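You operate a simulated robot arm through the tools that you are given. There is no shell and no other tool. Be economical: measure what you need, move in short steps, check, and stop when the job is done.

You are at the controls of a simulated robot arm. One attempt, no reset.

Task
Raise the couch with HIGH and shift it till SIDE shows -6 cm.
Fine: blue lever to FREE to shift, back to LOCK after; no drive blocked or refused.

Only the result counts: the job must be done as asked and must still hold three seconds after the hand-in. Knocking over, shifting, dropping, spilling or breaking anything else fails it.

Robot
A 5-joint arm with a fingered hand on a trunk, on a base that drives. Base frame: it is fixed to the floor where the robot stands at the start and does not move with it; the origin is under the middle of the robot, x ahead of it, y to its left, z up. Lengths are in m, angles in rad, forces in N, time in s.
With the tool pointing down near the work surface it reaches from about 0.22 to 0.54 m from the robot's upright axis, wherever it stands. Its first joint turns from -2.007 to 2.007 rad. Places, roughly: blue couch lever [0, 0.3, 0.6]; key marked high [0.4, 0, 0.6]. The tool tilts only in the upright plane through the base axis and itself; it spins freely about its own axis. Payload 2.9 kg.
Tool frame: the origin (TCP) lies between the finger pads and is the grasp point; the fingertips stand 0.022 m ahead of it; z points along the fingers, y is the line along which they close. The gripper opens to 0.124 m. The gripper's body begins 0.06 m behind the TCP. The gripper is a hand of 3 fingers: y runs from the thumb to the fingers, the wrist lies at [0, 0, -0.218] in the tool frame, and closing takes about 1.5 s.
Orientation is that of the tool frame in the base frame, as a unit quaternion [w, x, y, z]. With the fingers straight down and closing along the base's y, the tool's x points along the base's -x, its y along +y and its z along -z.

Tools
- The arm moves only by the tool jog_arm. Its argument "increments" is a list of rows, each an object (a shift or turn left out is 0, a gripper value left out holds the last) with "translation": the shift along the tool's x, y, z in m, a list of three; "delta_rot": the turn, a rotation vector about the tool's x, y, z in degrees, a list of three. In form: [{"translation": [x, y, z], "delta_rot": [rx, ry, rz]}, ...]. A call has 1 to 12 rows; each row shifts and turns the commanded pose from where the row before left it, along the tool's axes as they then stand. "grip" is the gripper command, from -1 (shut) to 1 (fully open), values between in proportion, set as the call begins (left out, the last holds). Rows are played at 5 a second. More than 0.05 m and 0.15 rad between two rows, or a gripper value outside its range, and nothing of the call is played. A pose out of reach is approached as far as the arm can. The call stops where the force on the tool passes 90 N (or 10 N more than at its start, if that is more) or the arm is blocked; 0.2 s more then pass. Each finger travels about 0.153 m/s and halts on what it meets, pressing with about 23 N; the grip force reading is that of the motor and also rises with nothing between the fingers. The clock runs only during rows and for 0.2 s after the last one: add rows that do not move to give the fingers time. The reply holds the time, the measured pose of the TCP, the force on the tool along the base axes, the opening and the grip force, in the units named above and with some noise, with the torque about the TCP (base axes, N m) and any sound that the robot's microphone picked up, and new pictures: "pictures" is both (left out), scene, wrist or none.
- Cameras (640 x 400 px; columns grow to the right, rows downward): "scene" is now at [-0.0175, 0.1816, 1.3993]; the picture's right is [0.67, -0.74, 0.00], its down [-0.69, -0.63, -0.36] and it looks along [0.27, 0.24, -0.93] (base axes); focal length 277 px, centre (320, 200). "wrist" rides on the gripper at [0.064, -0.037, -0.075] in the tool frame; the picture's right is [0.50, 0.87, 0.00], its down [-0.62, 0.36, -0.70] and it looks along [-0.61, 0.35, 0.71] (tool axes); focal length 230 px, centre (320, 200). There is no depth. A picture from a camera that has moved, and an enlarged one, comes with that camera's place and axes in the base frame and with its lens.
- move_column(by): slides the trunk up (or, below 0, down) by that many m; the arm and the scene camera ride with it, the base frame stays. It gives what a move gives, with no picture.
- steer(legs): drives the robot by 1 to 6 legs, each [ahead, left, turn to the left] in m, m and rad, along the robot's own axes; the way and the turn of a leg run together, so that a leg with both is an arc; at most 1.5 m and 3.142 rad a leg. The arm and the cameras ride along, it lands a little off, and it stops where it bumps. It gives what a move gives, and a new picture of the scene camera.
- move_fingers(finger1, finger2, thumb_bend): sets how far each is bent, from 0 (flat) to 100 (curled in); at 30 the hand is open as for a grip, at 70 the pads meet at the TCP. One left out holds its place. A second passes; each finger stops where it meets its share of the squeeze, and holds until it gets a number again. A gripper value or a shape takes the hand back. It gives what a move gives, with no picture; readings hold the bend of each and the force on the fingers (four entries, about 0 where the hand has none), thumb and palm.
- preshape(shape): the hand has 3 fingers and takes this shape, open, in about a second: jaw (thumb against the fingers, like two jaws); tri (thumb and two fingers); tip (a fingertip pinch); poke (one finger out to press); point (the index stretched); flat (the hand flat); cup (the hand cupped); fist (a fist). The gripper value then closes the fingers along that shape, each until it touches; the sizes above hold for jaw. It gives what a move gives, with no picture.
- turn_head(pan, tilt): turns the head with the scene camera to pan (to the left, within 2.705 rad either way) and tilt (down, from -0.506 to 1.204), counted from straight ahead of the robot. It gives what a move gives, and a new picture of the scene camera.
- enlarge(camera, box): a new picture of the part [left, top, right, bottom] of that camera's present view, enlarged. The clock stands still meanwhile.
- finish_job(): hands the job in; it is judged then, once.

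Work in short steps. Places have to be worked out from the pictures, the camera data and where the tool is seen: move nearer, look again, correct. Check each grasp and each placing, and mend what went wrong. You have 120 turns and 260 pictures in all, those below and enlarged ones among them. Open the gripper and draw the arm clear of the work before you hand the job in, unless the task says otherwise; then end with one line.

The tools are called after "Request:" by a JSON object that holds its "fn" and its "kwargs". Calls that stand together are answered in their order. jog_arm: Moves the arm, as the interface text tells. Its arguments: {"type":"object","properties":{"increments":{"type":"array","items":{"type":"object","properties":{"translation":{"type":"array","items":{"type":"number"}},"delta_rot":{"type":"array","items":{"type":"number"}}}}},"grip":{"type":"number"},"pictures":{"type":"string","enum":["both","scene","wrist","none"]}},"required":["increments"]} The other tools are called the same way: move_column (by) slides the trunk up or down; preshape (shape) gives the hand a shape; move_fingers (finger1, finger2, thumb_bend) moves the fingers one by one; steer (legs) drives the base; turn_head (pan, tilt) turns the head that bears the scene camera; enlarge (camera, box) takes an enlarged picture of a part of a camera's view; finish_job () hands the job in.

At the start:

```text
t: 0.0
tool_pos: [-0.0514, 0.299, 0.9769]
tool_rot: [0.0, 0.005, 1.0, -0.001]
force: [-0.7, -0.7, -0.9]
ft_torque: [-0.01, -0.02, 0.0]
grip_width: 0.1238
grasp_force: 0.0
shape: jaw
bend: [30.0, 30.0, 30.0]
finger forces: [0.0, 0.0, 0.0, 0.1, 0.0, 0.0]
trunk travel left (down, up): [-0.525, 0.465]
robot x, y, heading: [0.0035, -0.0032, 0.001]
head pan, tilt: [0.738, 1.201]
```

scene: 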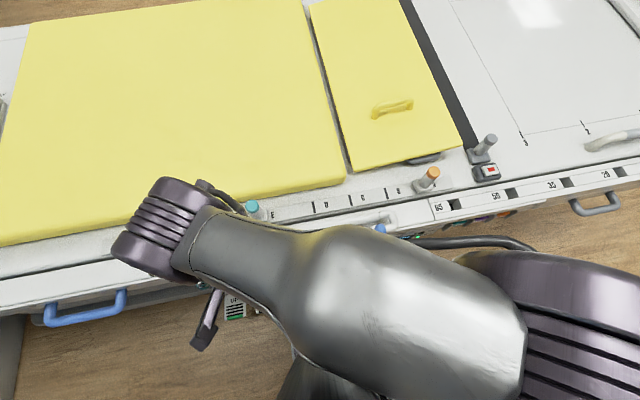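
wrist: 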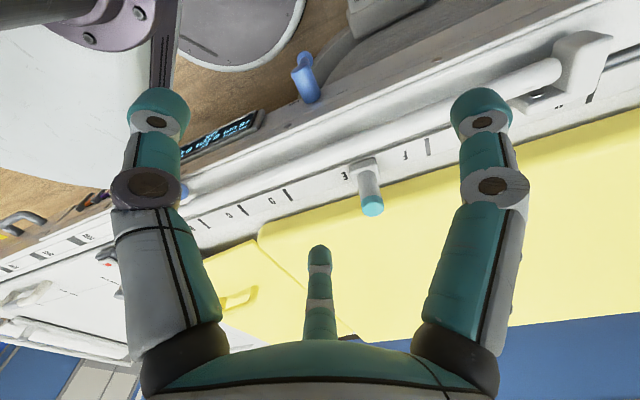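

The arm hides much of the near rail; I take enlarged views of the wrist camera and the scene to find the lever, keys and display.

Request:
{"fn": "enlarge", "kwargs": {"camera": "wrist", "box": [160, 20, 480, 220]}}

Request:
{"fn": "enlarge", "kwargs": {"camera": "scene", "box": [320, 120, 640, 320]}}

Request:
{"fn": "enlarge", "kwargs": {"camera": "scene", "box": [0, 180, 320, 380]}}

```text
2.00 times, centred on (320, 120) of wrist
camera zoom: at [-0.1156, 0.2629, 1.0519], right [-0.49, 0.87, 0.0], down [0.62, 0.35, 0.7], along [0.61, 0.34, -0.71], focal length 460 px, centre (320, 360)
```

zoom: 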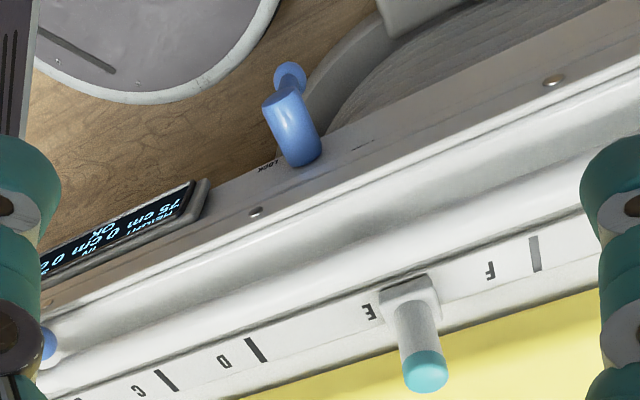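

```text
2.00 times, centred on (480, 220) of scene
camera zoom: at [-0.0175, 0.1816, 1.3993], right [0.67, -0.74, 0.0], down [-0.69, -0.63, -0.36], along [0.27, 0.24, -0.93], focal length 555 px, centre (0, 160)
```

zoom: 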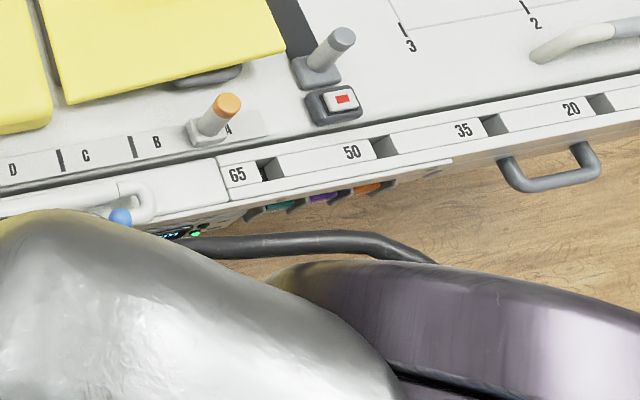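

```text
2.00 times, centred on (160, 280) of scene
camera zoom: at [-0.0175, 0.1816, 1.3993], right [0.67, -0.74, 0.0], down [-0.69, -0.63, -0.36], along [0.27, 0.24, -0.93], focal length 555 px, centre (640, 40)
```

zoom: 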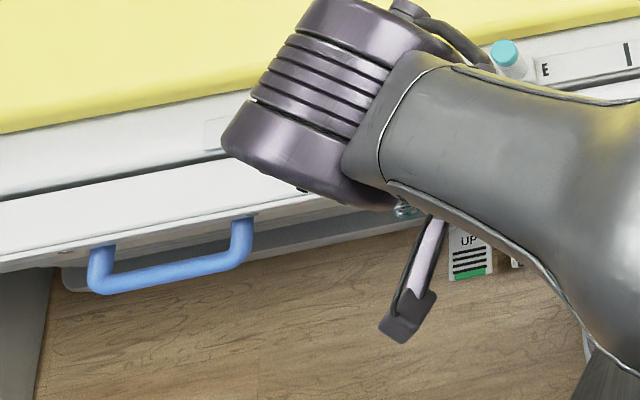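

The readout and keys sit along the near edge, hidden by the arm. I look from other head angles.

Request:
{"fn": "turn_head", "kwargs": {"pan": 0.0, "tilt": 1.0}}

Request:
{"fn": "turn_head", "kwargs": {"pan": 1.5, "tilt": 1.0}}

Request:
{"fn": "enlarge", "kwargs": {"camera": "wrist", "box": [0, 80, 320, 280]}}

```text
t: 1.1
tool_pos: [-0.0519, 0.2991, 0.9774]
tool_rot: [-0.001, 0.006, 1.0, -0.001]
force: [-0.6, 0.0, -0.4]
ft_torque: [0.02, 0.02, 0.01]
grip_width: 0.1241
grasp_force: 0.2
shape: jaw
bend: [30.0, 30.0, 30.0]
finger forces: [0.0, 0.1, 0.0, 0.1, 0.1, 0.0]
trunk travel left (down, up): [-0.525, 0.465]
robot x, y, heading: [-0.0005, 0.0011, 0.002]
head pan, tilt: [0.0, 1.0]
camera scene: at [0.0108, 0.144, 1.4119], right [0.0, -1.0, 0.0], down [-0.84, 0.0, -0.54], along [0.54, 0.0, -0.84], focal length 277 px, centre (320, 200)
```

scene: 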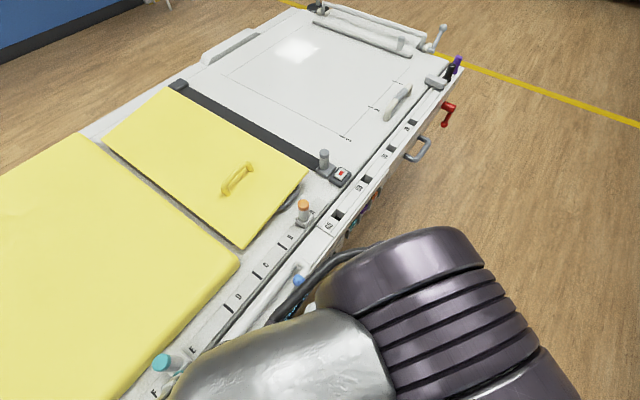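

```text
t: 2.7
tool_pos: [-0.0509, 0.2985, 0.977]
tool_rot: [0.0, 0.005, 1.0, 0.0]
force: [0.1, 0.8, -0.8]
ft_torque: [0.04, -0.03, 0.01]
grip_width: 0.124
grasp_force: 0.2
shape: jaw
bend: [30.0, 30.0, 30.0]
finger forces: [0.0, 0.1, 0.0, 0.0, 0.0, 0.0]
trunk travel left (down, up): [-0.525, 0.465]
robot x, y, heading: [0.0025, -0.0023, 0.003]
head pan, tilt: [1.499, 1.0]
camera scene: at [-0.0538, 0.2134, 1.4119], right [1.0, -0.07, 0.0], down [-0.06, -0.84, -0.54], along [0.04, 0.54, -0.84], focal length 277 px, centre (320, 200)
```

scene: 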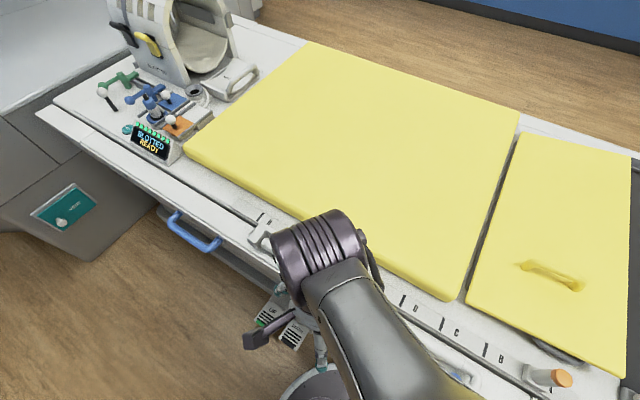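

```text
2.00 times, centred on (160, 180) of wrist
camera zoom: at [-0.1153, 0.2631, 1.0519], right [-0.49, 0.87, 0.0], down [0.62, 0.35, 0.7], along [0.61, 0.34, -0.71], focal length 460 px, centre (640, 240)
```

zoom: 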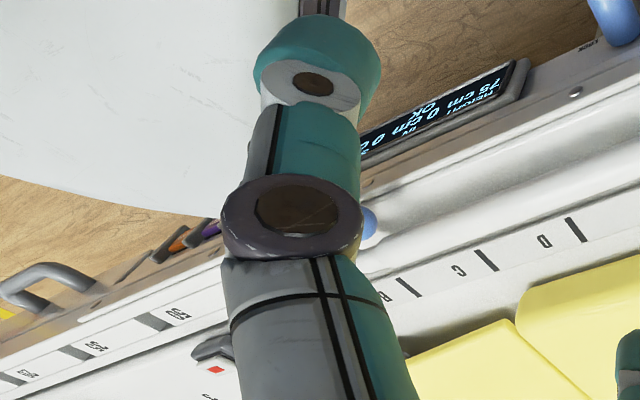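

I look closer at the couch's items from here.

Request:
{"fn": "enlarge", "kwargs": {"camera": "scene", "box": [200, 200, 440, 400]}}

Request:
{"fn": "enlarge", "kwargs": {"camera": "scene", "box": [20, 0, 280, 200]}}

```text
2.00 times, centred on (320, 300) of scene
camera zoom: at [-0.0538, 0.2134, 1.4119], right [1.0, -0.07, 0.0], down [-0.06, -0.84, -0.54], along [0.04, 0.54, -0.84], focal length 555 px, centre (320, 0)
```

zoom: 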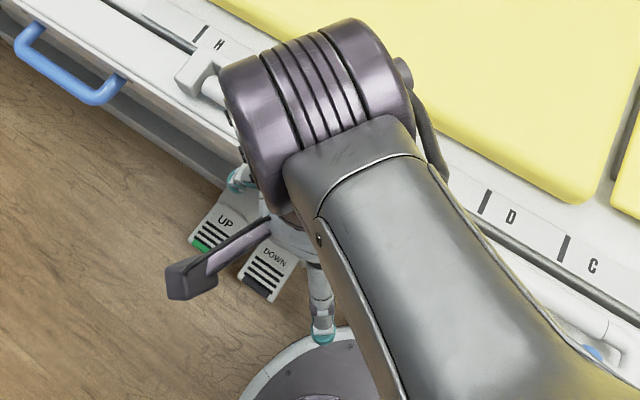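

```text
2.00 times, centred on (150, 100) of scene
camera zoom: at [-0.0538, 0.2134, 1.4119], right [1.0, -0.07, 0.0], down [-0.06, -0.84, -0.54], along [0.04, 0.54, -0.84], focal length 555 px, centre (660, 400)
```

zoom: 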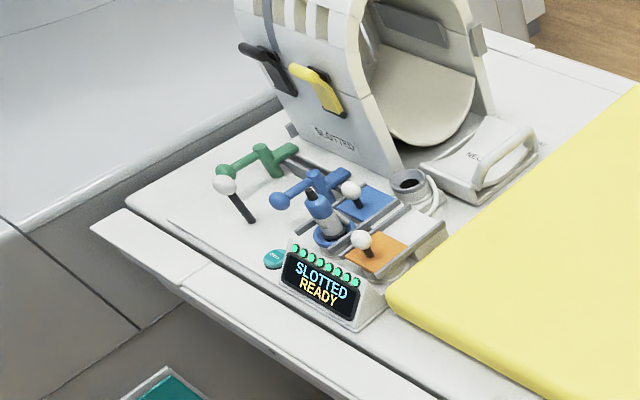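

I swing the hand to the right at the same height to look at keys and display with the wrist camera.

Request:
{"fn": "jog_arm", "kwargs": {"increments": [{"translation": [-0.04, 0, 0]}, {"translation": [-0.04, 0, 0]}, {"translation": [-0.04, -0.015, 0]}, {"translation": [-0.04, -0.02, 0]}, {"translation": [-0.03, -0.03, 0]}]}}

```text
t: 3.9
tool_pos: [0.1387, 0.2298, 0.9757]
tool_rot: [0.0, 0.004, 1.0, 0.0]
force: [0.4, 1.0, 1.2]
ft_torque: [-0.01, -0.02, 0.03]
grip_width: 0.1241
grasp_force: 0.0
shape: jaw
bend: [30.0, 30.0, 30.0]
finger forces: [0.0, 0.0, 0.0, 0.0, 0.0, 0.0]
trunk travel left (down, up): [-0.525, 0.465]
robot x, y, heading: [0.0034, -0.0035, -0.002]
head pan, tilt: [1.499, 1.0]
camera scene: at [-0.0535, 0.2124, 1.4121], right [1.0, -0.07, 0.0], down [-0.06, -0.84, -0.54], along [0.04, 0.54, -0.84], focal length 277 px, centre (320, 200)
camera wrist: at [0.0743, 0.1948, 1.0518], right [-0.49, 0.87, 0.0], down [0.62, 0.35, 0.7], along [0.61, 0.35, -0.71], focal length 230 px, centre (320, 200)
```

scene: 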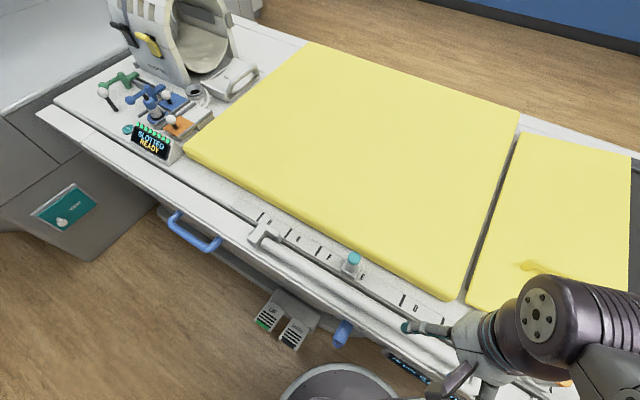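
wrist: 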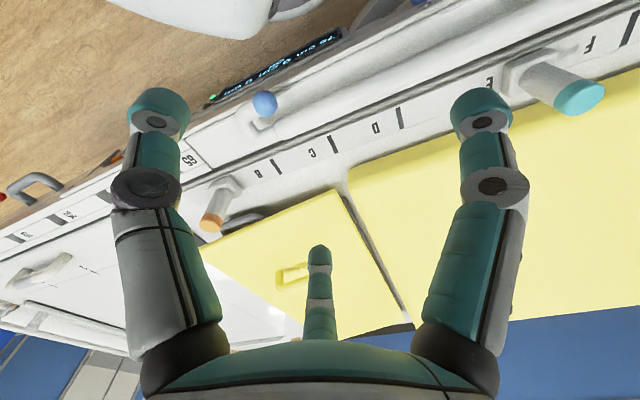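

Now the lever is in clear view; enlarging it and the display.

Request:
{"fn": "enlarge", "kwargs": {"camera": "scene", "box": [240, 260, 480, 400]}}

Request:
{"fn": "enlarge", "kwargs": {"camera": "wrist", "box": [160, 0, 400, 150]}}

```text
2.67 times, centred on (360, 330) of scene
camera zoom: at [-0.0535, 0.2124, 1.4121], right [1.0, -0.07, 0.0], down [-0.06, -0.84, -0.54], along [0.04, 0.54, -0.84], focal length 740 px, centre (213, -147)
```

zoom: 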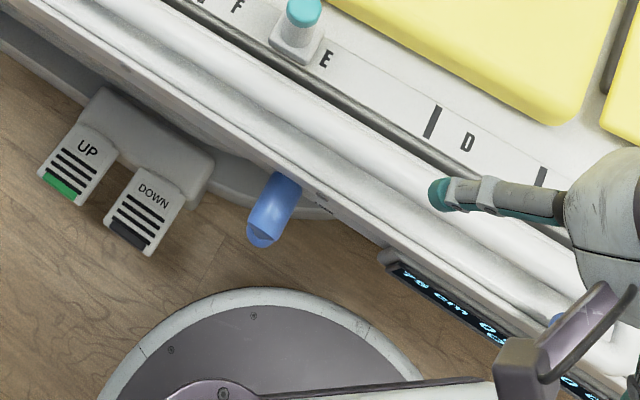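

```text
2.67 times, centred on (280, 75) of wrist
camera zoom: at [0.0743, 0.1948, 1.0518], right [-0.49, 0.87, 0.0], down [0.62, 0.35, 0.7], along [0.61, 0.35, -0.71], focal length 614 px, centre (427, 533)
```

zoom: 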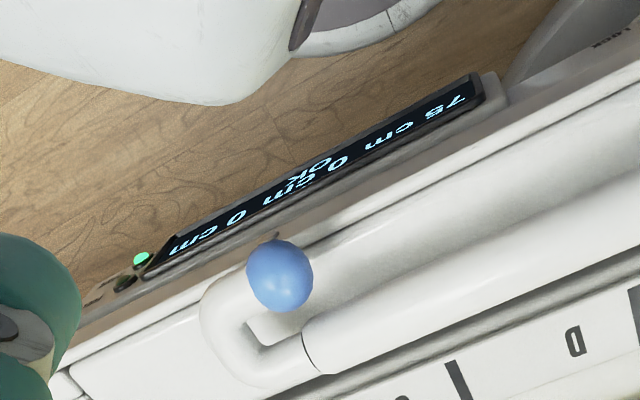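

The robot stands close to the couch, which may have to come toward it. I check behind before backing off a little.

Request:
{"fn": "turn_head", "kwargs": {"pan": -2.3, "tilt": 0.9}}

Request:
{"fn": "turn_head", "kwargs": {"pan": 2.6, "tilt": 0.9}}

```text
t: 7.0
tool_pos: [0.1387, 0.2319, 0.9765]
tool_rot: [0.0, 0.005, 1.0, -0.001]
force: [-0.5, -0.9, -0.5]
ft_torque: [-0.02, -0.03, -0.02]
grip_width: 0.1241
grasp_force: 0.1
shape: jaw
bend: [30.0, 30.0, 30.0]
finger forces: [0.1, 0.0, 0.1, 0.1, 0.0, 0.0]
trunk travel left (down, up): [-0.525, 0.465]
robot x, y, heading: [-0.0035, -0.0039, 0.004]
head pan, tilt: [-2.3, 0.901]
camera scene: at [-0.1091, 0.0876, 1.4191], right [-0.75, 0.67, 0.0], down [0.52, 0.58, -0.62], along [-0.41, -0.46, -0.78], focal length 277 px, centre (320, 200)
```

scene: 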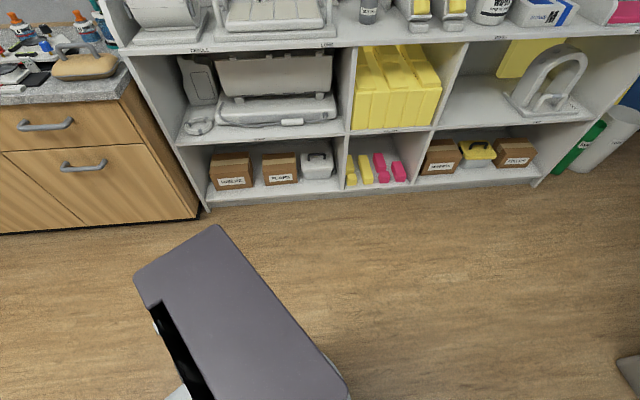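

```text
t: 10.9
tool_pos: [0.1367, 0.2314, 0.9766]
tool_rot: [0.0, 0.004, 1.0, -0.001]
force: [0.5, 0.0, -0.3]
ft_torque: [0.01, 0.03, 0.0]
grip_width: 0.124
grasp_force: 0.0
shape: jaw
bend: [30.0, 30.0, 30.0]
finger forces: [0.0, 0.0, 0.0, 0.0, 0.0, 0.0]
trunk travel left (down, up): [-0.525, 0.465]
robot x, y, heading: [0.0001, -0.0008, 0.005]
head pan, tilt: [2.601, 0.901]
camera scene: at [-0.1235, 0.1828, 1.4191], right [0.52, 0.86, 0.0], down [0.67, -0.4, -0.62], along [-0.53, 0.32, -0.78], focal length 277 px, centre (320, 200)
```

scene: 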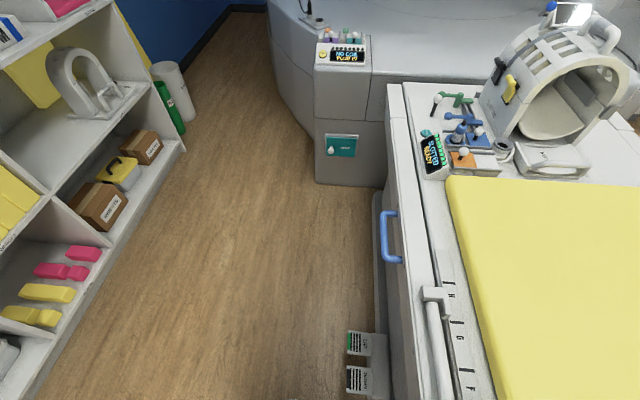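

Floor behind is free for about a metre. I back off about 0.12 m square from the couch.

Request:
{"fn": "steer", "kwargs": {"legs": [[-0.07, -0.095, 0]]}}

Request:
{"fn": "turn_head", "kwargs": {"pan": 0.95, "tilt": 1.0}}

```text
t: 12.1
tool_pos: [0.0674, 0.1365, 0.9764]
tool_rot: [-0.001, 0.004, 1.0, -0.001]
force: [-0.5, -0.4, 0.6]
ft_torque: [0.02, 0.0, 0.01]
grip_width: 0.124
grasp_force: 0.1
shape: jaw
bend: [30.0, 30.0, 30.0]
finger forces: [0.1, 0.0, 0.0, 0.1, 0.0, 0.1]
trunk travel left (down, up): [-0.525, 0.465]
robot x, y, heading: [-0.0726, -0.0933, -0.0]
head pan, tilt: [2.601, 0.901]
camera scene: at [-0.1947, 0.0871, 1.4192], right [0.52, 0.86, 0.0], down [0.67, -0.4, -0.62], along [-0.53, 0.32, -0.78], focal length 277 px, centre (320, 200)
```

scene: 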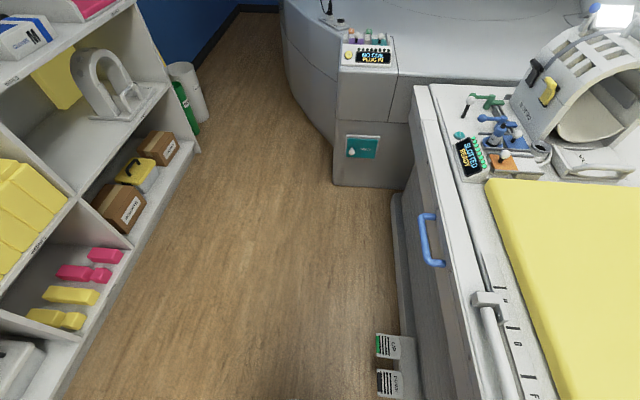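

```text
t: 13.8
tool_pos: [0.0667, 0.1376, 0.9757]
tool_rot: [0.001, 0.004, 1.0, -0.001]
force: [-0.1, 1.5, 0.0]
ft_torque: [0.01, -0.01, -0.01]
grip_width: 0.124
grasp_force: 0.0
shape: jaw
bend: [30.0, 30.0, 30.0]
finger forces: [0.0, 0.0, 0.0, 0.0, 0.0, 0.1]
trunk travel left (down, up): [-0.525, 0.465]
robot x, y, heading: [-0.0678, -0.0952, 0.003]
head pan, tilt: [0.949, 1.0]
camera scene: at [-0.0885, 0.106, 1.4119], right [0.81, -0.58, 0.0], down [-0.49, -0.68, -0.54], along [0.31, 0.44, -0.84], focal length 277 px, centre (320, 200)
```

scene: 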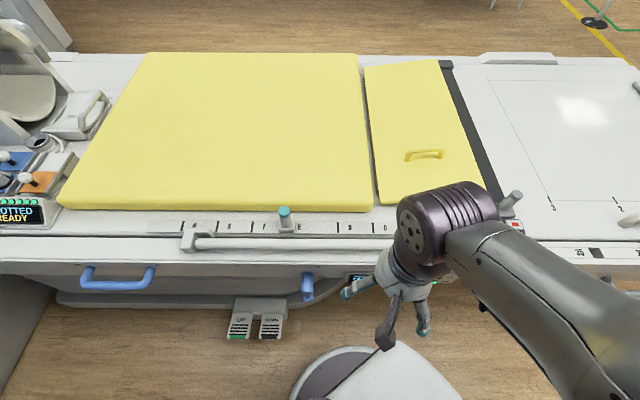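

The couch now runs square across the picture. I swing the hand to the right to uncover panel and keys.

Request:
{"fn": "jog_arm", "kwargs": {"increments": [{"translation": [-0.04, -0.02, 0]}, {"translation": [-0.03, -0.04, 0]}, {"translation": [-0.03, -0.04, 0]}, {"translation": [-0.03, -0.04, 0]}, {"translation": [-0.02, -0.045, 0]}, {"translation": [-0.01, -0.045, 0]}, {"translation": [0, -0.045, 0]}]}}

Request:
{"fn": "enlarge", "kwargs": {"camera": "scene", "box": [260, 220, 500, 370]}}

```text
t: 15.4
tool_pos: [0.2267, -0.1419, 0.9756]
tool_rot: [0.0, 0.004, 1.0, 0.0]
force: [0.7, -0.3, 0.1]
ft_torque: [0.01, 0.0, 0.01]
grip_width: 0.1242
grasp_force: 0.0
shape: jaw
bend: [30.0, 30.0, 30.0]
finger forces: [0.0, 0.0, 0.1, 0.0, 0.0, 0.0]
trunk travel left (down, up): [-0.525, 0.465]
robot x, y, heading: [-0.0732, -0.0939, 0.0]
head pan, tilt: [0.949, 1.0]
camera scene: at [-0.0884, 0.1052, 1.412], right [0.81, -0.58, 0.0], down [-0.49, -0.68, -0.54], along [0.31, 0.44, -0.84], focal length 277 px, centre (320, 200)
camera wrist: at [0.162, -0.1775, 1.051], right [-0.49, 0.87, 0.0], down [0.62, 0.35, 0.7], along [0.61, 0.34, -0.71], focal length 230 px, centre (320, 200)
```

scene: 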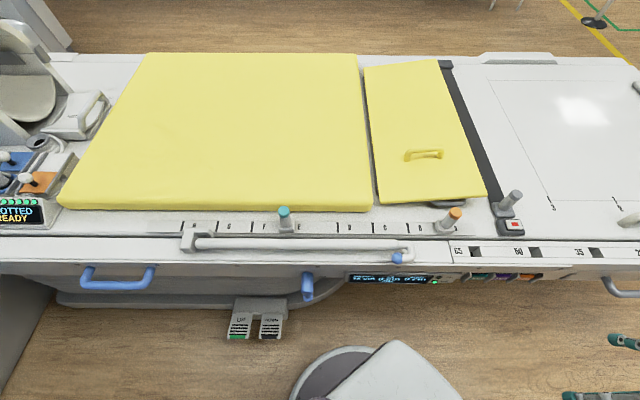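
wrist: 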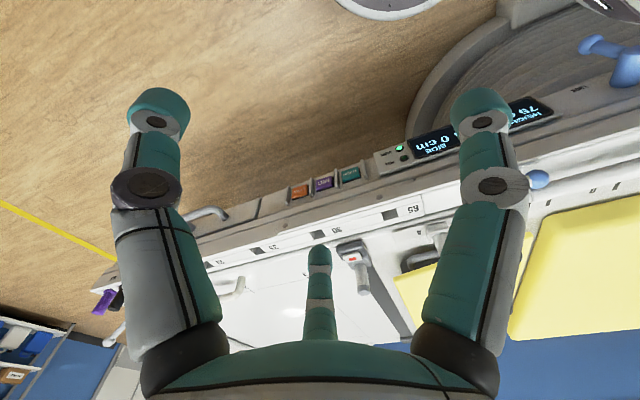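

```text
2.67 times, centred on (380, 295) of scene
camera zoom: at [-0.0884, 0.1052, 1.412], right [0.81, -0.58, 0.0], down [-0.49, -0.68, -0.54], along [0.31, 0.44, -0.84], focal length 740 px, centre (160, -53)
```

zoom: 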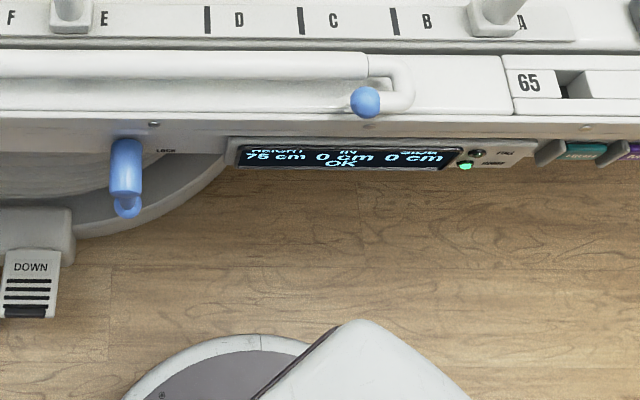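

Request:
{"fn": "enlarge", "kwargs": {"camera": "wrist", "box": [240, 90, 480, 240]}}

Request:
{"fn": "enlarge", "kwargs": {"camera": "wrist", "box": [480, 0, 640, 200]}}

Request:
{"fn": "enlarge", "kwargs": {"camera": "scene", "box": [400, 190, 640, 340]}}

```text
2.67 times, centred on (360, 165) of wrist
camera zoom: at [0.162, -0.1775, 1.051], right [-0.49, 0.87, 0.0], down [0.62, 0.35, 0.7], along [0.61, 0.34, -0.71], focal length 614 px, centre (213, 293)
```

zoom: 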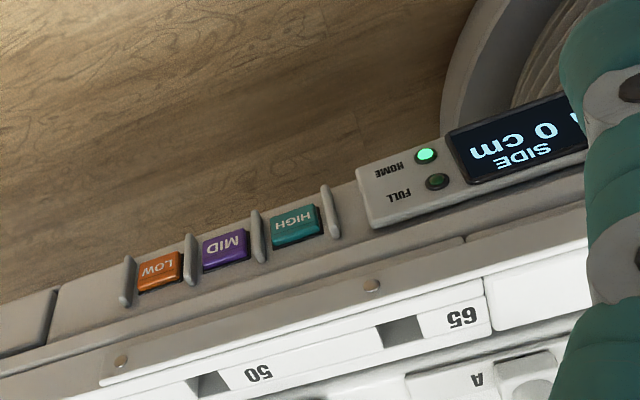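

```text
2.00 times, centred on (560, 100) of wrist
camera zoom: at [0.162, -0.1775, 1.051], right [-0.49, 0.87, 0.0], down [0.62, 0.35, 0.7], along [0.61, 0.34, -0.71], focal length 460 px, centre (-160, 400)
```

zoom: 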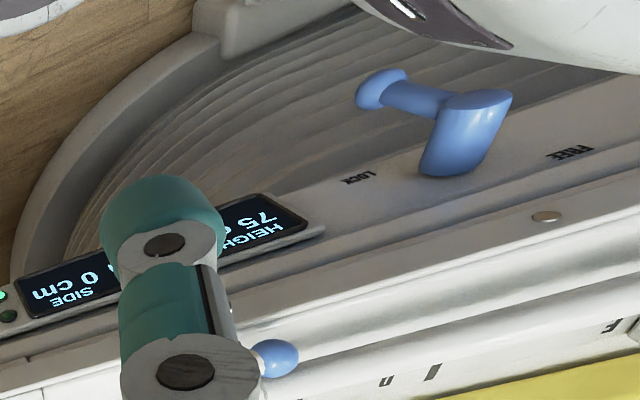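

```text
2.67 times, centred on (520, 265) of scene
camera zoom: at [-0.0884, 0.1052, 1.412], right [0.81, -0.58, 0.0], down [-0.49, -0.68, -0.54], along [0.31, 0.44, -0.84], focal length 740 px, centre (-213, 27)
```

zoom: 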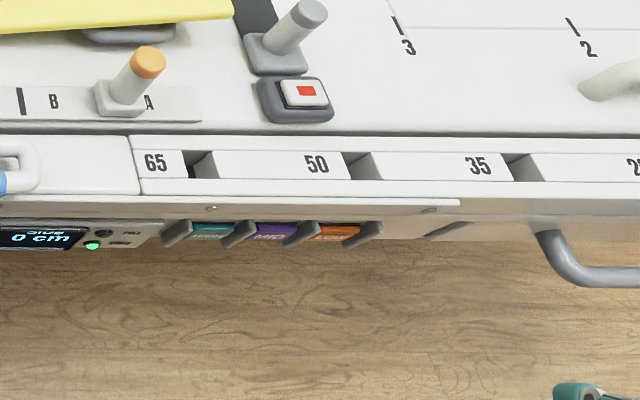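

Lever: shaft out of the fascia at about (0.03,0.33,0.63), its handle hanging down at (0,0.28–0.30,0.55–0.65), between marks LOCK (right) and FREE (left). I bring the wrist camera in front of it for a closer look.

Request:
{"fn": "jog_arm", "kwargs": {"increments": [{"translation": [-0.01, 0.045, 0.01]}, {"translation": [0.01, 0.045, 0.02]}, {"translation": [0.03, 0.04, 0.02]}, {"translation": [0.04, 0.03, 0.02]}, {"translation": [0.04, 0.03, 0.02]}, {"translation": [0.04, 0.03, 0.02]}, {"translation": [0.02, 0.02, 0.01]}, {"delta_rot": [0, 0, -8]}, {"delta_rot": [0, 0, -8]}, {"delta_rot": [0, 0, -8]}]}}

```text
refused: row 2 steps farther than a row can; nothing moved
```

Request:
{"fn": "jog_arm", "kwargs": {"increments": [{"translation": [-0.01, 0.04, 0.01]}, {"translation": [0.01, 0.04, 0.02]}, {"translation": [0.025, 0.035, 0.02]}, {"translation": [0.03, 0.03, 0.02]}, {"translation": [0.035, 0.03, 0.015]}, {"translation": [0.035, 0.03, 0.015]}, {"translation": [0.03, 0.03, 0.015]}, {"translation": [0.015, 0.01, 0.01]}, {"delta_rot": [0, 0, -8]}, {"delta_rot": [0, 0, -8]}, {"delta_rot": [0, 0, -8]}]}}

```text
t: 17.0
tool_pos: [0.0851, 0.0954, 0.8671]
tool_rot: [0.007, -0.015, 1.0, 0.011]
force: [47.2, -17.7, -1.5]
ft_torque: [0.37, 0.28, 3.51]
grip_width: 0.124
grasp_force: 0.1
shape: jaw
bend: [30.0, 30.0, 21.0]
finger forces: [0.0, 0.0, 0.1, 0.0, 0.1, 0.1]
trunk travel left (down, up): [-0.525, 0.465]
robot x, y, heading: [-0.0715, -0.0942, 0.002]
head pan, tilt: [0.949, 1.0]
stopped in row 7: the force on the tool passed its limit at 223 N (the readings are from after the stop); the commanded pose is now the measured one
camera scene: at [-0.0883, 0.1063, 1.4119], right [0.81, -0.58, 0.0], down [-0.49, -0.68, -0.54], along [0.31, 0.44, -0.84], focal length 277 px, centre (320, 200)
camera wrist: at [0.0211, 0.0549, 0.9407], right [-0.53, 0.85, 0.01], down [0.6, 0.36, 0.72], along [0.6, 0.39, -0.7], focal length 230 px, centre (320, 200)
```

scene: 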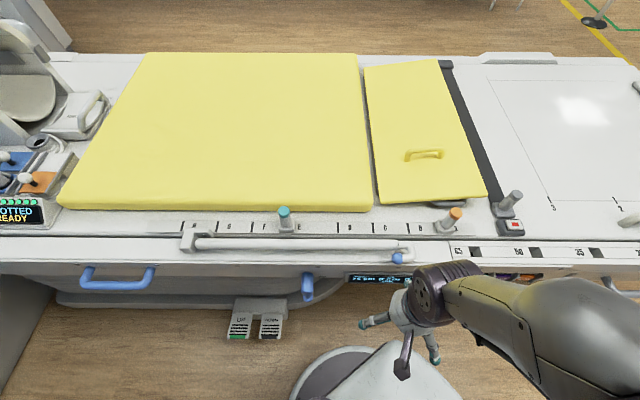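
wrist: 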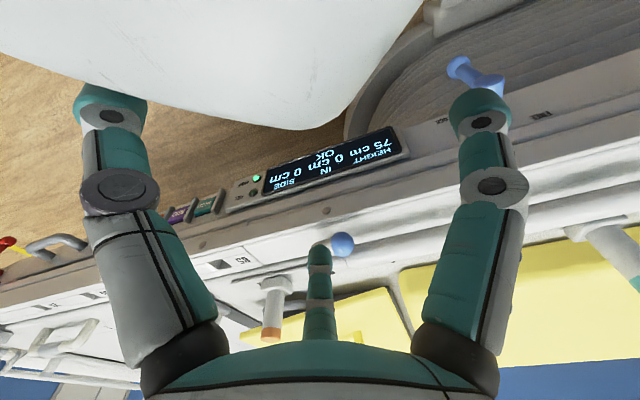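

The thumb touched the robot's own body, so I back the hand outward and keep a larger radius.

Request:
{"fn": "jog_arm", "kwargs": {"increments": [{"translation": [-0.03, 0.025, -0.02]}, {"translation": [-0.02, 0.03, -0.02]}, {"translation": [0.0, 0.03, 0]}, {"translation": [0.02, 0.03, 0]}, {"delta_rot": [0, 0, -8]}, {"delta_rot": [0, 0, -8]}]}}

```text
t: 18.4
tool_pos: [0.1097, 0.209, 0.9099]
tool_rot: [0.006, -0.154, 0.988, 0.01]
force: [0.3, -0.2, -0.5]
ft_torque: [0.03, 0.01, 0.01]
grip_width: 0.1239
grasp_force: 0.1
shape: jaw
bend: [30.0, 30.0, 30.0]
finger forces: [0.0, 0.0, 0.0, 0.0, 0.0, 0.0]
trunk travel left (down, up): [-0.525, 0.465]
robot x, y, heading: [-0.0683, -0.0983, -0.004]
head pan, tilt: [0.949, 1.0]
camera scene: at [-0.0886, 0.1062, 1.4119], right [0.81, -0.58, 0.0], down [-0.49, -0.68, -0.54], along [0.31, 0.44, -0.84], focal length 277 px, centre (320, 200)
camera wrist: at [0.0597, 0.1533, 0.9833], right [-0.74, 0.67, 0.01], down [0.47, 0.51, 0.72], along [0.48, 0.53, -0.7], focal length 230 px, centre (320, 200)
```

scene: 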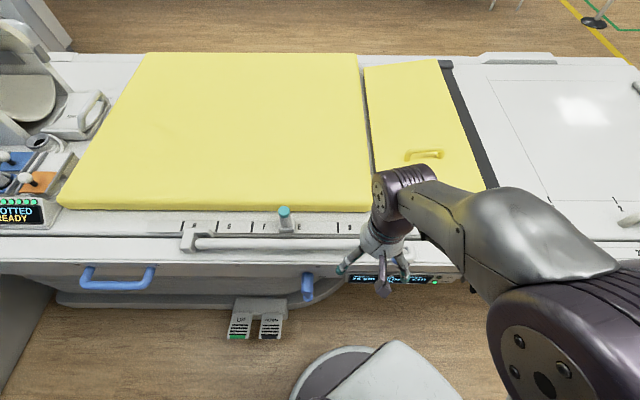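
wrist: 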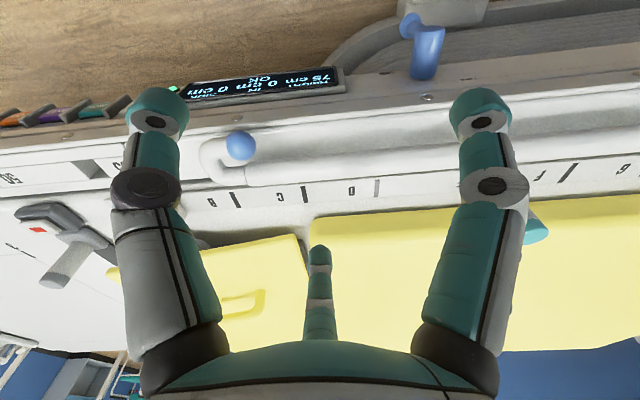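

Request:
{"fn": "enlarge", "kwargs": {"camera": "wrist", "box": [340, 0, 500, 100]}}

```text
4.00 times, centred on (420, 50) of wrist
camera zoom: at [0.0597, 0.1533, 0.9833], right [-0.74, 0.67, 0.01], down [0.47, 0.51, 0.72], along [0.48, 0.53, -0.7], focal length 920 px, centre (-80, 800)
```

zoom: 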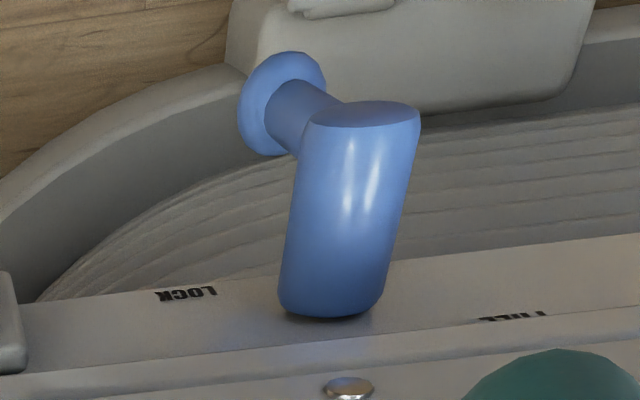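

Request:
{"fn": "enlarge", "kwargs": {"camera": "scene", "box": [270, 250, 350, 310]}}

Request:
{"fn": "enlarge", "kwargs": {"camera": "scene", "box": [330, 240, 450, 310]}}

```text
6.67 times, centred on (310, 280) of scene
camera zoom: at [-0.0886, 0.1062, 1.4119], right [0.81, -0.58, 0.0], down [-0.49, -0.68, -0.54], along [0.31, 0.44, -0.84], focal length 1849 px, centre (387, -333)
```

zoom: 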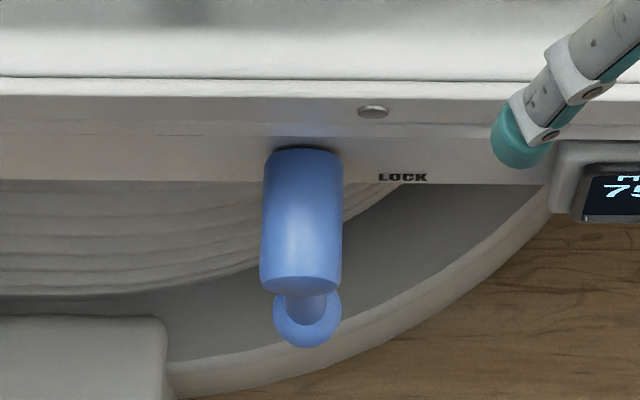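

```text
5.33 times, centred on (390, 275) of scene
camera zoom: at [-0.0886, 0.1062, 1.4119], right [0.81, -0.58, 0.0], down [-0.49, -0.68, -0.54], along [0.31, 0.44, -0.84], focal length 1479 px, centre (-53, -200)
```

zoom: 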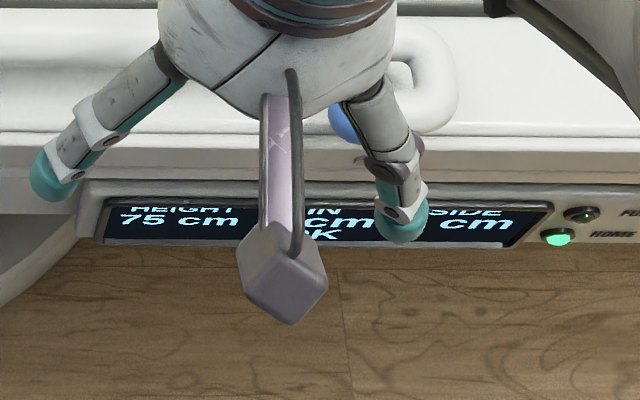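

Triangulated HIGH key at (0.412, 0.041, 0.64), couch runs along (0.8,-0.6). I drive 0.2 m to the right along the couch, so that the key lies nearly square ahead of the arm.

Request:
{"fn": "steer", "kwargs": {"legs": [[0.18, -0.135, 0]]}}

Request:
{"fn": "preshape", "kwargs": {"shape": "poke"}}

```text
t: 20.1
tool_pos: [0.2879, 0.0747, 0.9094]
tool_rot: [0.006, -0.154, 0.988, 0.011]
force: [1.2, 0.0, 0.6]
ft_torque: [0.01, -0.02, -0.01]
grip_width: 0.1238
grasp_force: 0.0
shape: jaw
bend: [30.0, 30.0, 30.0]
finger forces: [0.1, 0.0, 0.0, 0.0, 0.1, 0.0]
trunk travel left (down, up): [-0.525, 0.465]
robot x, y, heading: [0.1092, -0.2276, -0.005]
head pan, tilt: [0.949, 1.0]
camera scene: at [0.09, -0.0292, 1.412], right [0.81, -0.58, 0.0], down [-0.49, -0.68, -0.54], along [0.31, 0.44, -0.84], focal length 277 px, centre (320, 200)
```

scene: 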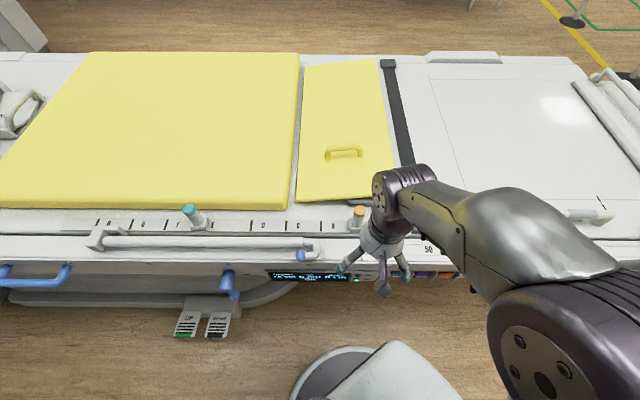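

```text
t: 21.0
tool_pos: [0.2877, 0.0742, 0.9104]
tool_rot: [0.005, -0.154, 0.988, 0.01]
force: [0.6, 1.0, 0.1]
ft_torque: [-0.01, -0.02, -0.02]
grip_width: 0.0001
grasp_force: 0.1
shape: poke
bend: [100.0, 100.0, 90.0]
finger forces: [0.1, 0.0, 0.0, 0.0, 0.1, 0.0]
trunk travel left (down, up): [-0.525, 0.465]
robot x, y, heading: [0.1043, -0.2294, 0.002]
head pan, tilt: [0.949, 1.0]
```

Request:
{"fn": "jog_arm", "kwargs": {"increments": [{"translation": [0, 0, 0]}]}}

Request:
{"fn": "enlarge", "kwargs": {"camera": "scene", "box": [330, 140, 490, 310]}}

```text
t: 21.4
tool_pos: [0.2878, 0.0746, 0.9093]
tool_rot: [0.005, -0.155, 0.988, 0.01]
force: [-0.2, -0.2, 0.4]
ft_torque: [0.01, 0.01, 0.02]
grip_width: 0.0
grasp_force: 0.0
shape: poke
bend: [100.0, 100.0, 90.0]
finger forces: [0.0, 0.0, 0.0, 0.1, 0.0, 0.0]
trunk travel left (down, up): [-0.525, 0.465]
robot x, y, heading: [0.1061, -0.2314, 0.002]
head pan, tilt: [0.949, 1.0]
camera scene: at [0.0891, -0.0286, 1.4119], right [0.81, -0.58, 0.0], down [-0.49, -0.68, -0.54], along [0.31, 0.44, -0.84], focal length 277 px, centre (320, 200)
camera wrist: at [0.2373, 0.0186, 0.9834], right [-0.74, 0.67, 0.01], down [0.47, 0.51, 0.72], along [0.48, 0.53, -0.7], focal length 230 px, centre (320, 200)
```

scene: 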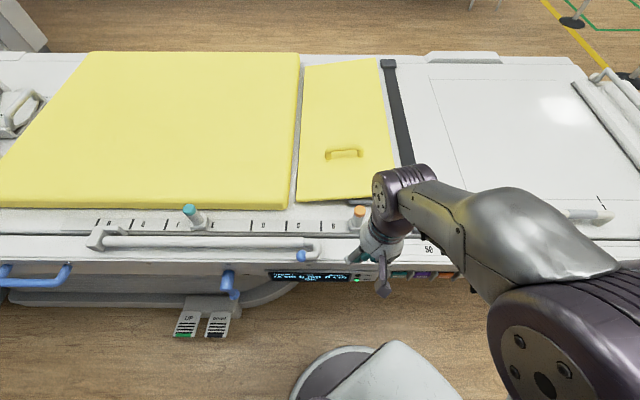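
wrist: 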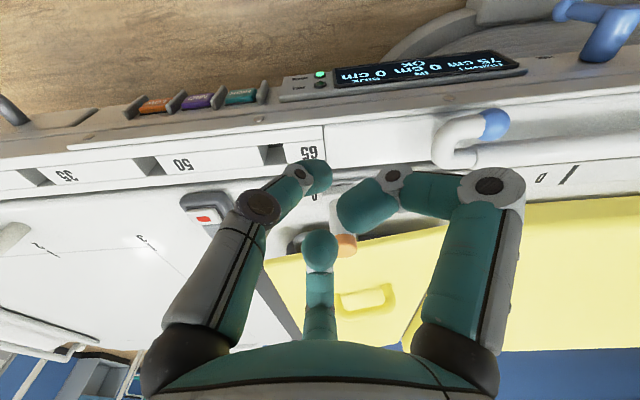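

```text
2.35 times, centred on (410, 225) of scene
camera zoom: at [0.0891, -0.0286, 1.4119], right [0.81, -0.58, 0.0], down [-0.49, -0.68, -0.54], along [0.31, 0.44, -0.84], focal length 653 px, centre (108, 141)
```

zoom: 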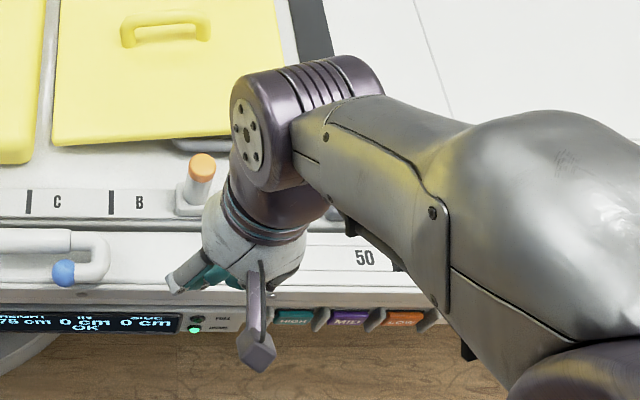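

Poke curls all fingers; I try "point".

Request:
{"fn": "preshape", "kwargs": {"shape": "point"}}

Request:
{"fn": "jog_arm", "kwargs": {"increments": [{"translation": [0, 0, 0]}], "pictures": "wrist"}}

```text
t: 22.3
tool_pos: [0.2876, 0.0736, 0.9103]
tool_rot: [0.006, -0.154, 0.988, 0.01]
force: [-0.3, 0.5, 0.2]
ft_torque: [0.02, -0.02, 0.04]
grip_width: 0.0
grasp_force: 0.0
shape: point
bend: [70.0, 100.0, 86.0]
finger forces: [0.0, 0.0, 0.0, 0.0, 0.1, 0.0]
trunk travel left (down, up): [-0.525, 0.465]
robot x, y, heading: [0.1083, -0.2296, 0.003]
head pan, tilt: [0.949, 1.0]
```

```text
t: 22.7
tool_pos: [0.2882, 0.0746, 0.9095]
tool_rot: [0.006, -0.154, 0.988, 0.009]
force: [0.5, -0.2, 0.2]
ft_torque: [0.04, 0.03, 0.01]
grip_width: 0.0002
grasp_force: 0.1
shape: point
bend: [70.0, 100.0, 86.0]
finger forces: [0.1, 0.0, 0.1, 0.0, 0.0, 0.0]
trunk travel left (down, up): [-0.525, 0.465]
robot x, y, heading: [0.1084, -0.2292, -0.002]
head pan, tilt: [0.949, 1.0]
camera wrist: at [0.2373, 0.0186, 0.9834], right [-0.74, 0.67, 0.01], down [0.47, 0.51, 0.72], along [0.48, 0.53, -0.7], focal length 230 px, centre (320, 200)
```

wrist: 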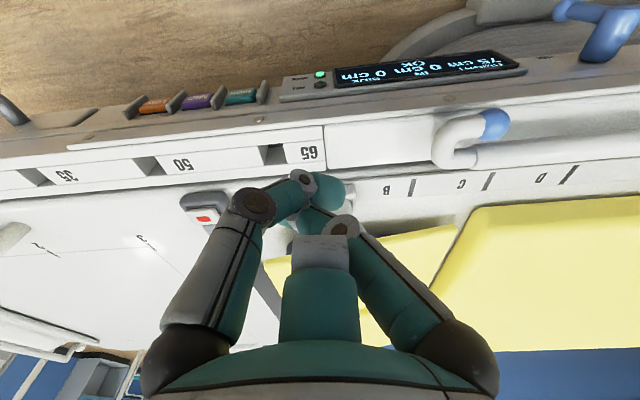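

Point leaves finger 1 out as a probe. For a tilted hand I need more radius, so I back off another 0.12 m from the couch.

Request:
{"fn": "steer", "kwargs": {"legs": [[-0.072, -0.096, 0]]}}

```text
t: 24.0
tool_pos: [0.2152, -0.0216, 0.9104]
tool_rot: [0.006, -0.154, 0.988, 0.01]
force: [0.1, 0.1, 0.6]
ft_torque: [-0.01, 0.01, 0.01]
grip_width: 0.0
grasp_force: 0.1
shape: point
bend: [70.0, 100.0, 86.0]
finger forces: [0.0, 0.0, 0.0, 0.1, 0.0, 0.0]
trunk travel left (down, up): [-0.525, 0.465]
robot x, y, heading: [0.0368, -0.3249, 0.003]
head pan, tilt: [0.949, 1.0]
camera scene: at [0.0165, -0.1257, 1.4121], right [0.81, -0.58, 0.0], down [-0.49, -0.68, -0.54], along [0.31, 0.44, -0.84], focal length 277 px, centre (320, 200)
```

scene: 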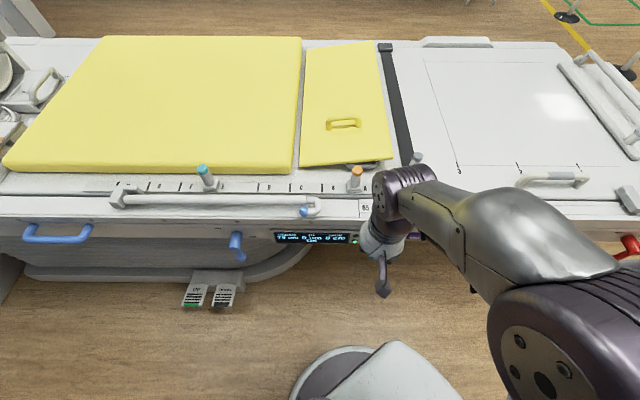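

I move above the standoff point and tilt the finger 60° outward, still high up.

Request:
{"fn": "jog_arm", "kwargs": {"increments": [{"translation": [-0.033, -0.012, 0]}, {"translation": [-0.033, -0.012, 0]}, {"translation": [-0.033, -0.012, 0]}, {"translation": [-0.033, -0.012, 0]}, {"delta_rot": [-3.26, -6.74, 0]}, {"delta_rot": [-3.26, -6.74, 0]}, {"delta_rot": [-3.26, -6.74, 0]}, {"delta_rot": [-3.26, -6.74, 0]}, {"delta_rot": [-3.26, -6.74, 0]}, {"delta_rot": [-3.26, -6.74, 0]}, {"delta_rot": [-3.26, -6.74, 0]}, {"delta_rot": [-3.26, -6.74, 0]}]}}

```text
t: 26.6
tool_pos: [0.3895, -0.0386, 0.9131]
tool_rot: [0.415, -0.132, 0.851, 0.294]
force: [0.1, 0.0, 0.1]
ft_torque: [-0.01, -0.01, 0.02]
grip_width: 0.0
grasp_force: 0.1
shape: point
bend: [70.0, 100.0, 86.0]
finger forces: [0.1, 0.1, 0.0, 0.1, 0.1, 0.1]
out of reach, approached as far as the arm can: row 6, 7, 8, 9, 10, 12
trunk travel left (down, up): [-0.525, 0.465]
robot x, y, heading: [0.0319, -0.3234, -0.001]
head pan, tilt: [0.949, 1.0]
camera scene: at [0.0181, -0.1239, 1.4118], right [0.81, -0.58, 0.0], down [-0.49, -0.68, -0.54], along [0.31, 0.44, -0.84], focal length 277 px, centre (320, 200)
camera wrist: at [0.3205, -0.1127, 0.8846], right [-0.72, 0.7, -0.05], down [-0.22, -0.16, 0.96], along [0.66, 0.7, 0.27], focal length 230 px, centre (320, 200)
```

scene: 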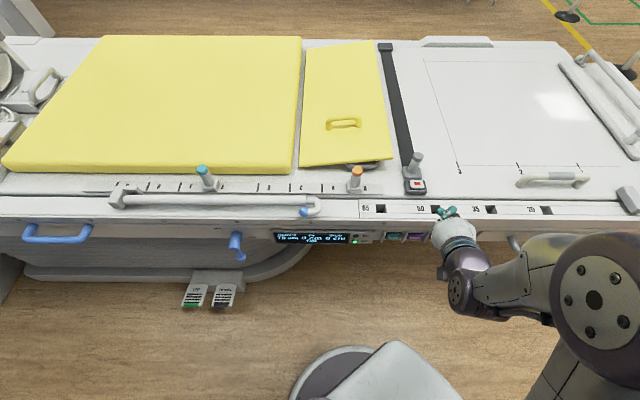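
wrist: 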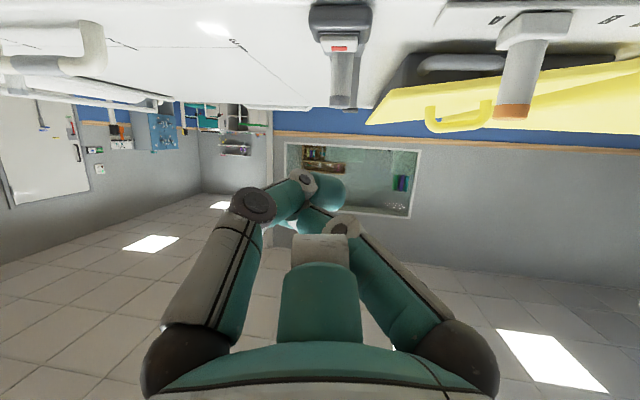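

Tilt achieved (about 61°). I shift 3 cm left along the couch and lower the trunk 0.2 m, then look.

Request:
{"fn": "jog_arm", "kwargs": {"increments": [{"translation": [0.0165, 0.0272, -0.0048]}], "pictures": "none"}}

Request:
{"fn": "move_column", "kwargs": {"by": -0.2}}

Request:
{"fn": "jog_arm", "kwargs": {"increments": [{"translation": [0, 0, 0]}]}}

```text
t: 27.0
tool_pos: [0.3894, -0.0391, 0.9124]
tool_rot: [0.414, -0.13, 0.852, 0.293]
force: [0.2, 0.8, 0.4]
ft_torque: [0.01, -0.01, -0.01]
grip_width: 0.0
grasp_force: 0.0
shape: point
bend: [70.0, 100.0, 86.0]
finger forces: [0.2, 0.0, 0.0, 0.0, 0.0, 0.0]
out of reach, approached as far as the arm can: row 1
trunk travel left (down, up): [-0.525, 0.465]
robot x, y, heading: [0.0372, -0.326, -0.001]
head pan, tilt: [0.949, 1.0]
```

```text
t: 29.1
tool_pos: [0.3889, -0.04, 0.7143]
tool_rot: [0.414, -0.132, 0.851, 0.294]
force: [0.0, 0.2, 0.0]
ft_torque: [-0.03, -0.05, 0.0]
grip_width: 0.0
grasp_force: 0.0
shape: point
bend: [70.0, 100.0, 86.0]
finger forces: [0.1, 0.0, 0.0, 0.0, 0.0, 0.0]
trunk travel left (down, up): [-0.325, 0.665]
robot x, y, heading: [0.035, -0.3234, 0.001]
head pan, tilt: [0.949, 1.0]
```

```text
t: 29.5
tool_pos: [0.3899, -0.039, 0.7134]
tool_rot: [0.414, -0.131, 0.851, 0.294]
force: [0.4, -0.7, 0.1]
ft_torque: [0.02, -0.02, -0.01]
grip_width: 0.0002
grasp_force: 0.0
shape: point
bend: [70.0, 100.0, 86.0]
finger forces: [0.1, 0.0, 0.1, 0.0, 0.0, 0.0]
trunk travel left (down, up): [-0.325, 0.665]
robot x, y, heading: [0.0405, -0.3234, 0.002]
head pan, tilt: [0.949, 1.0]
camera scene: at [0.0174, -0.1245, 1.2119], right [0.81, -0.58, 0.0], down [-0.49, -0.68, -0.54], along [0.31, 0.44, -0.84], focal length 277 px, centre (320, 200)
camera wrist: at [0.3202, -0.1129, 0.6851], right [-0.72, 0.7, -0.05], down [-0.22, -0.16, 0.96], along [0.66, 0.7, 0.27], focal length 230 px, centre (320, 200)
```

scene: 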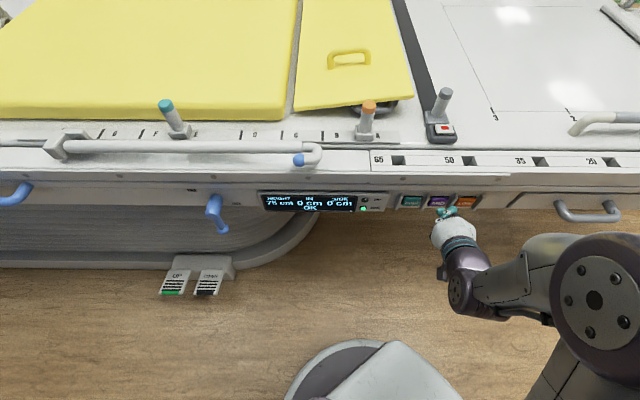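
wrist: 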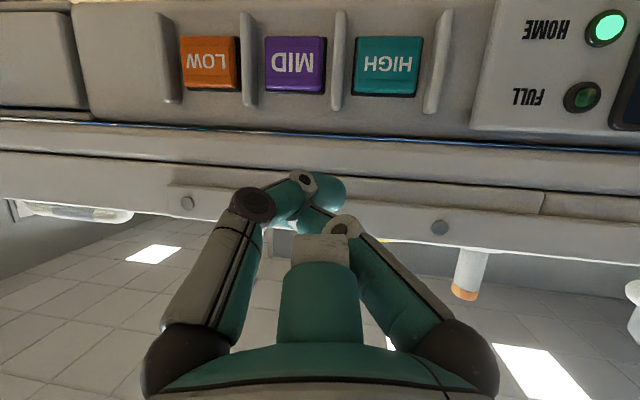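

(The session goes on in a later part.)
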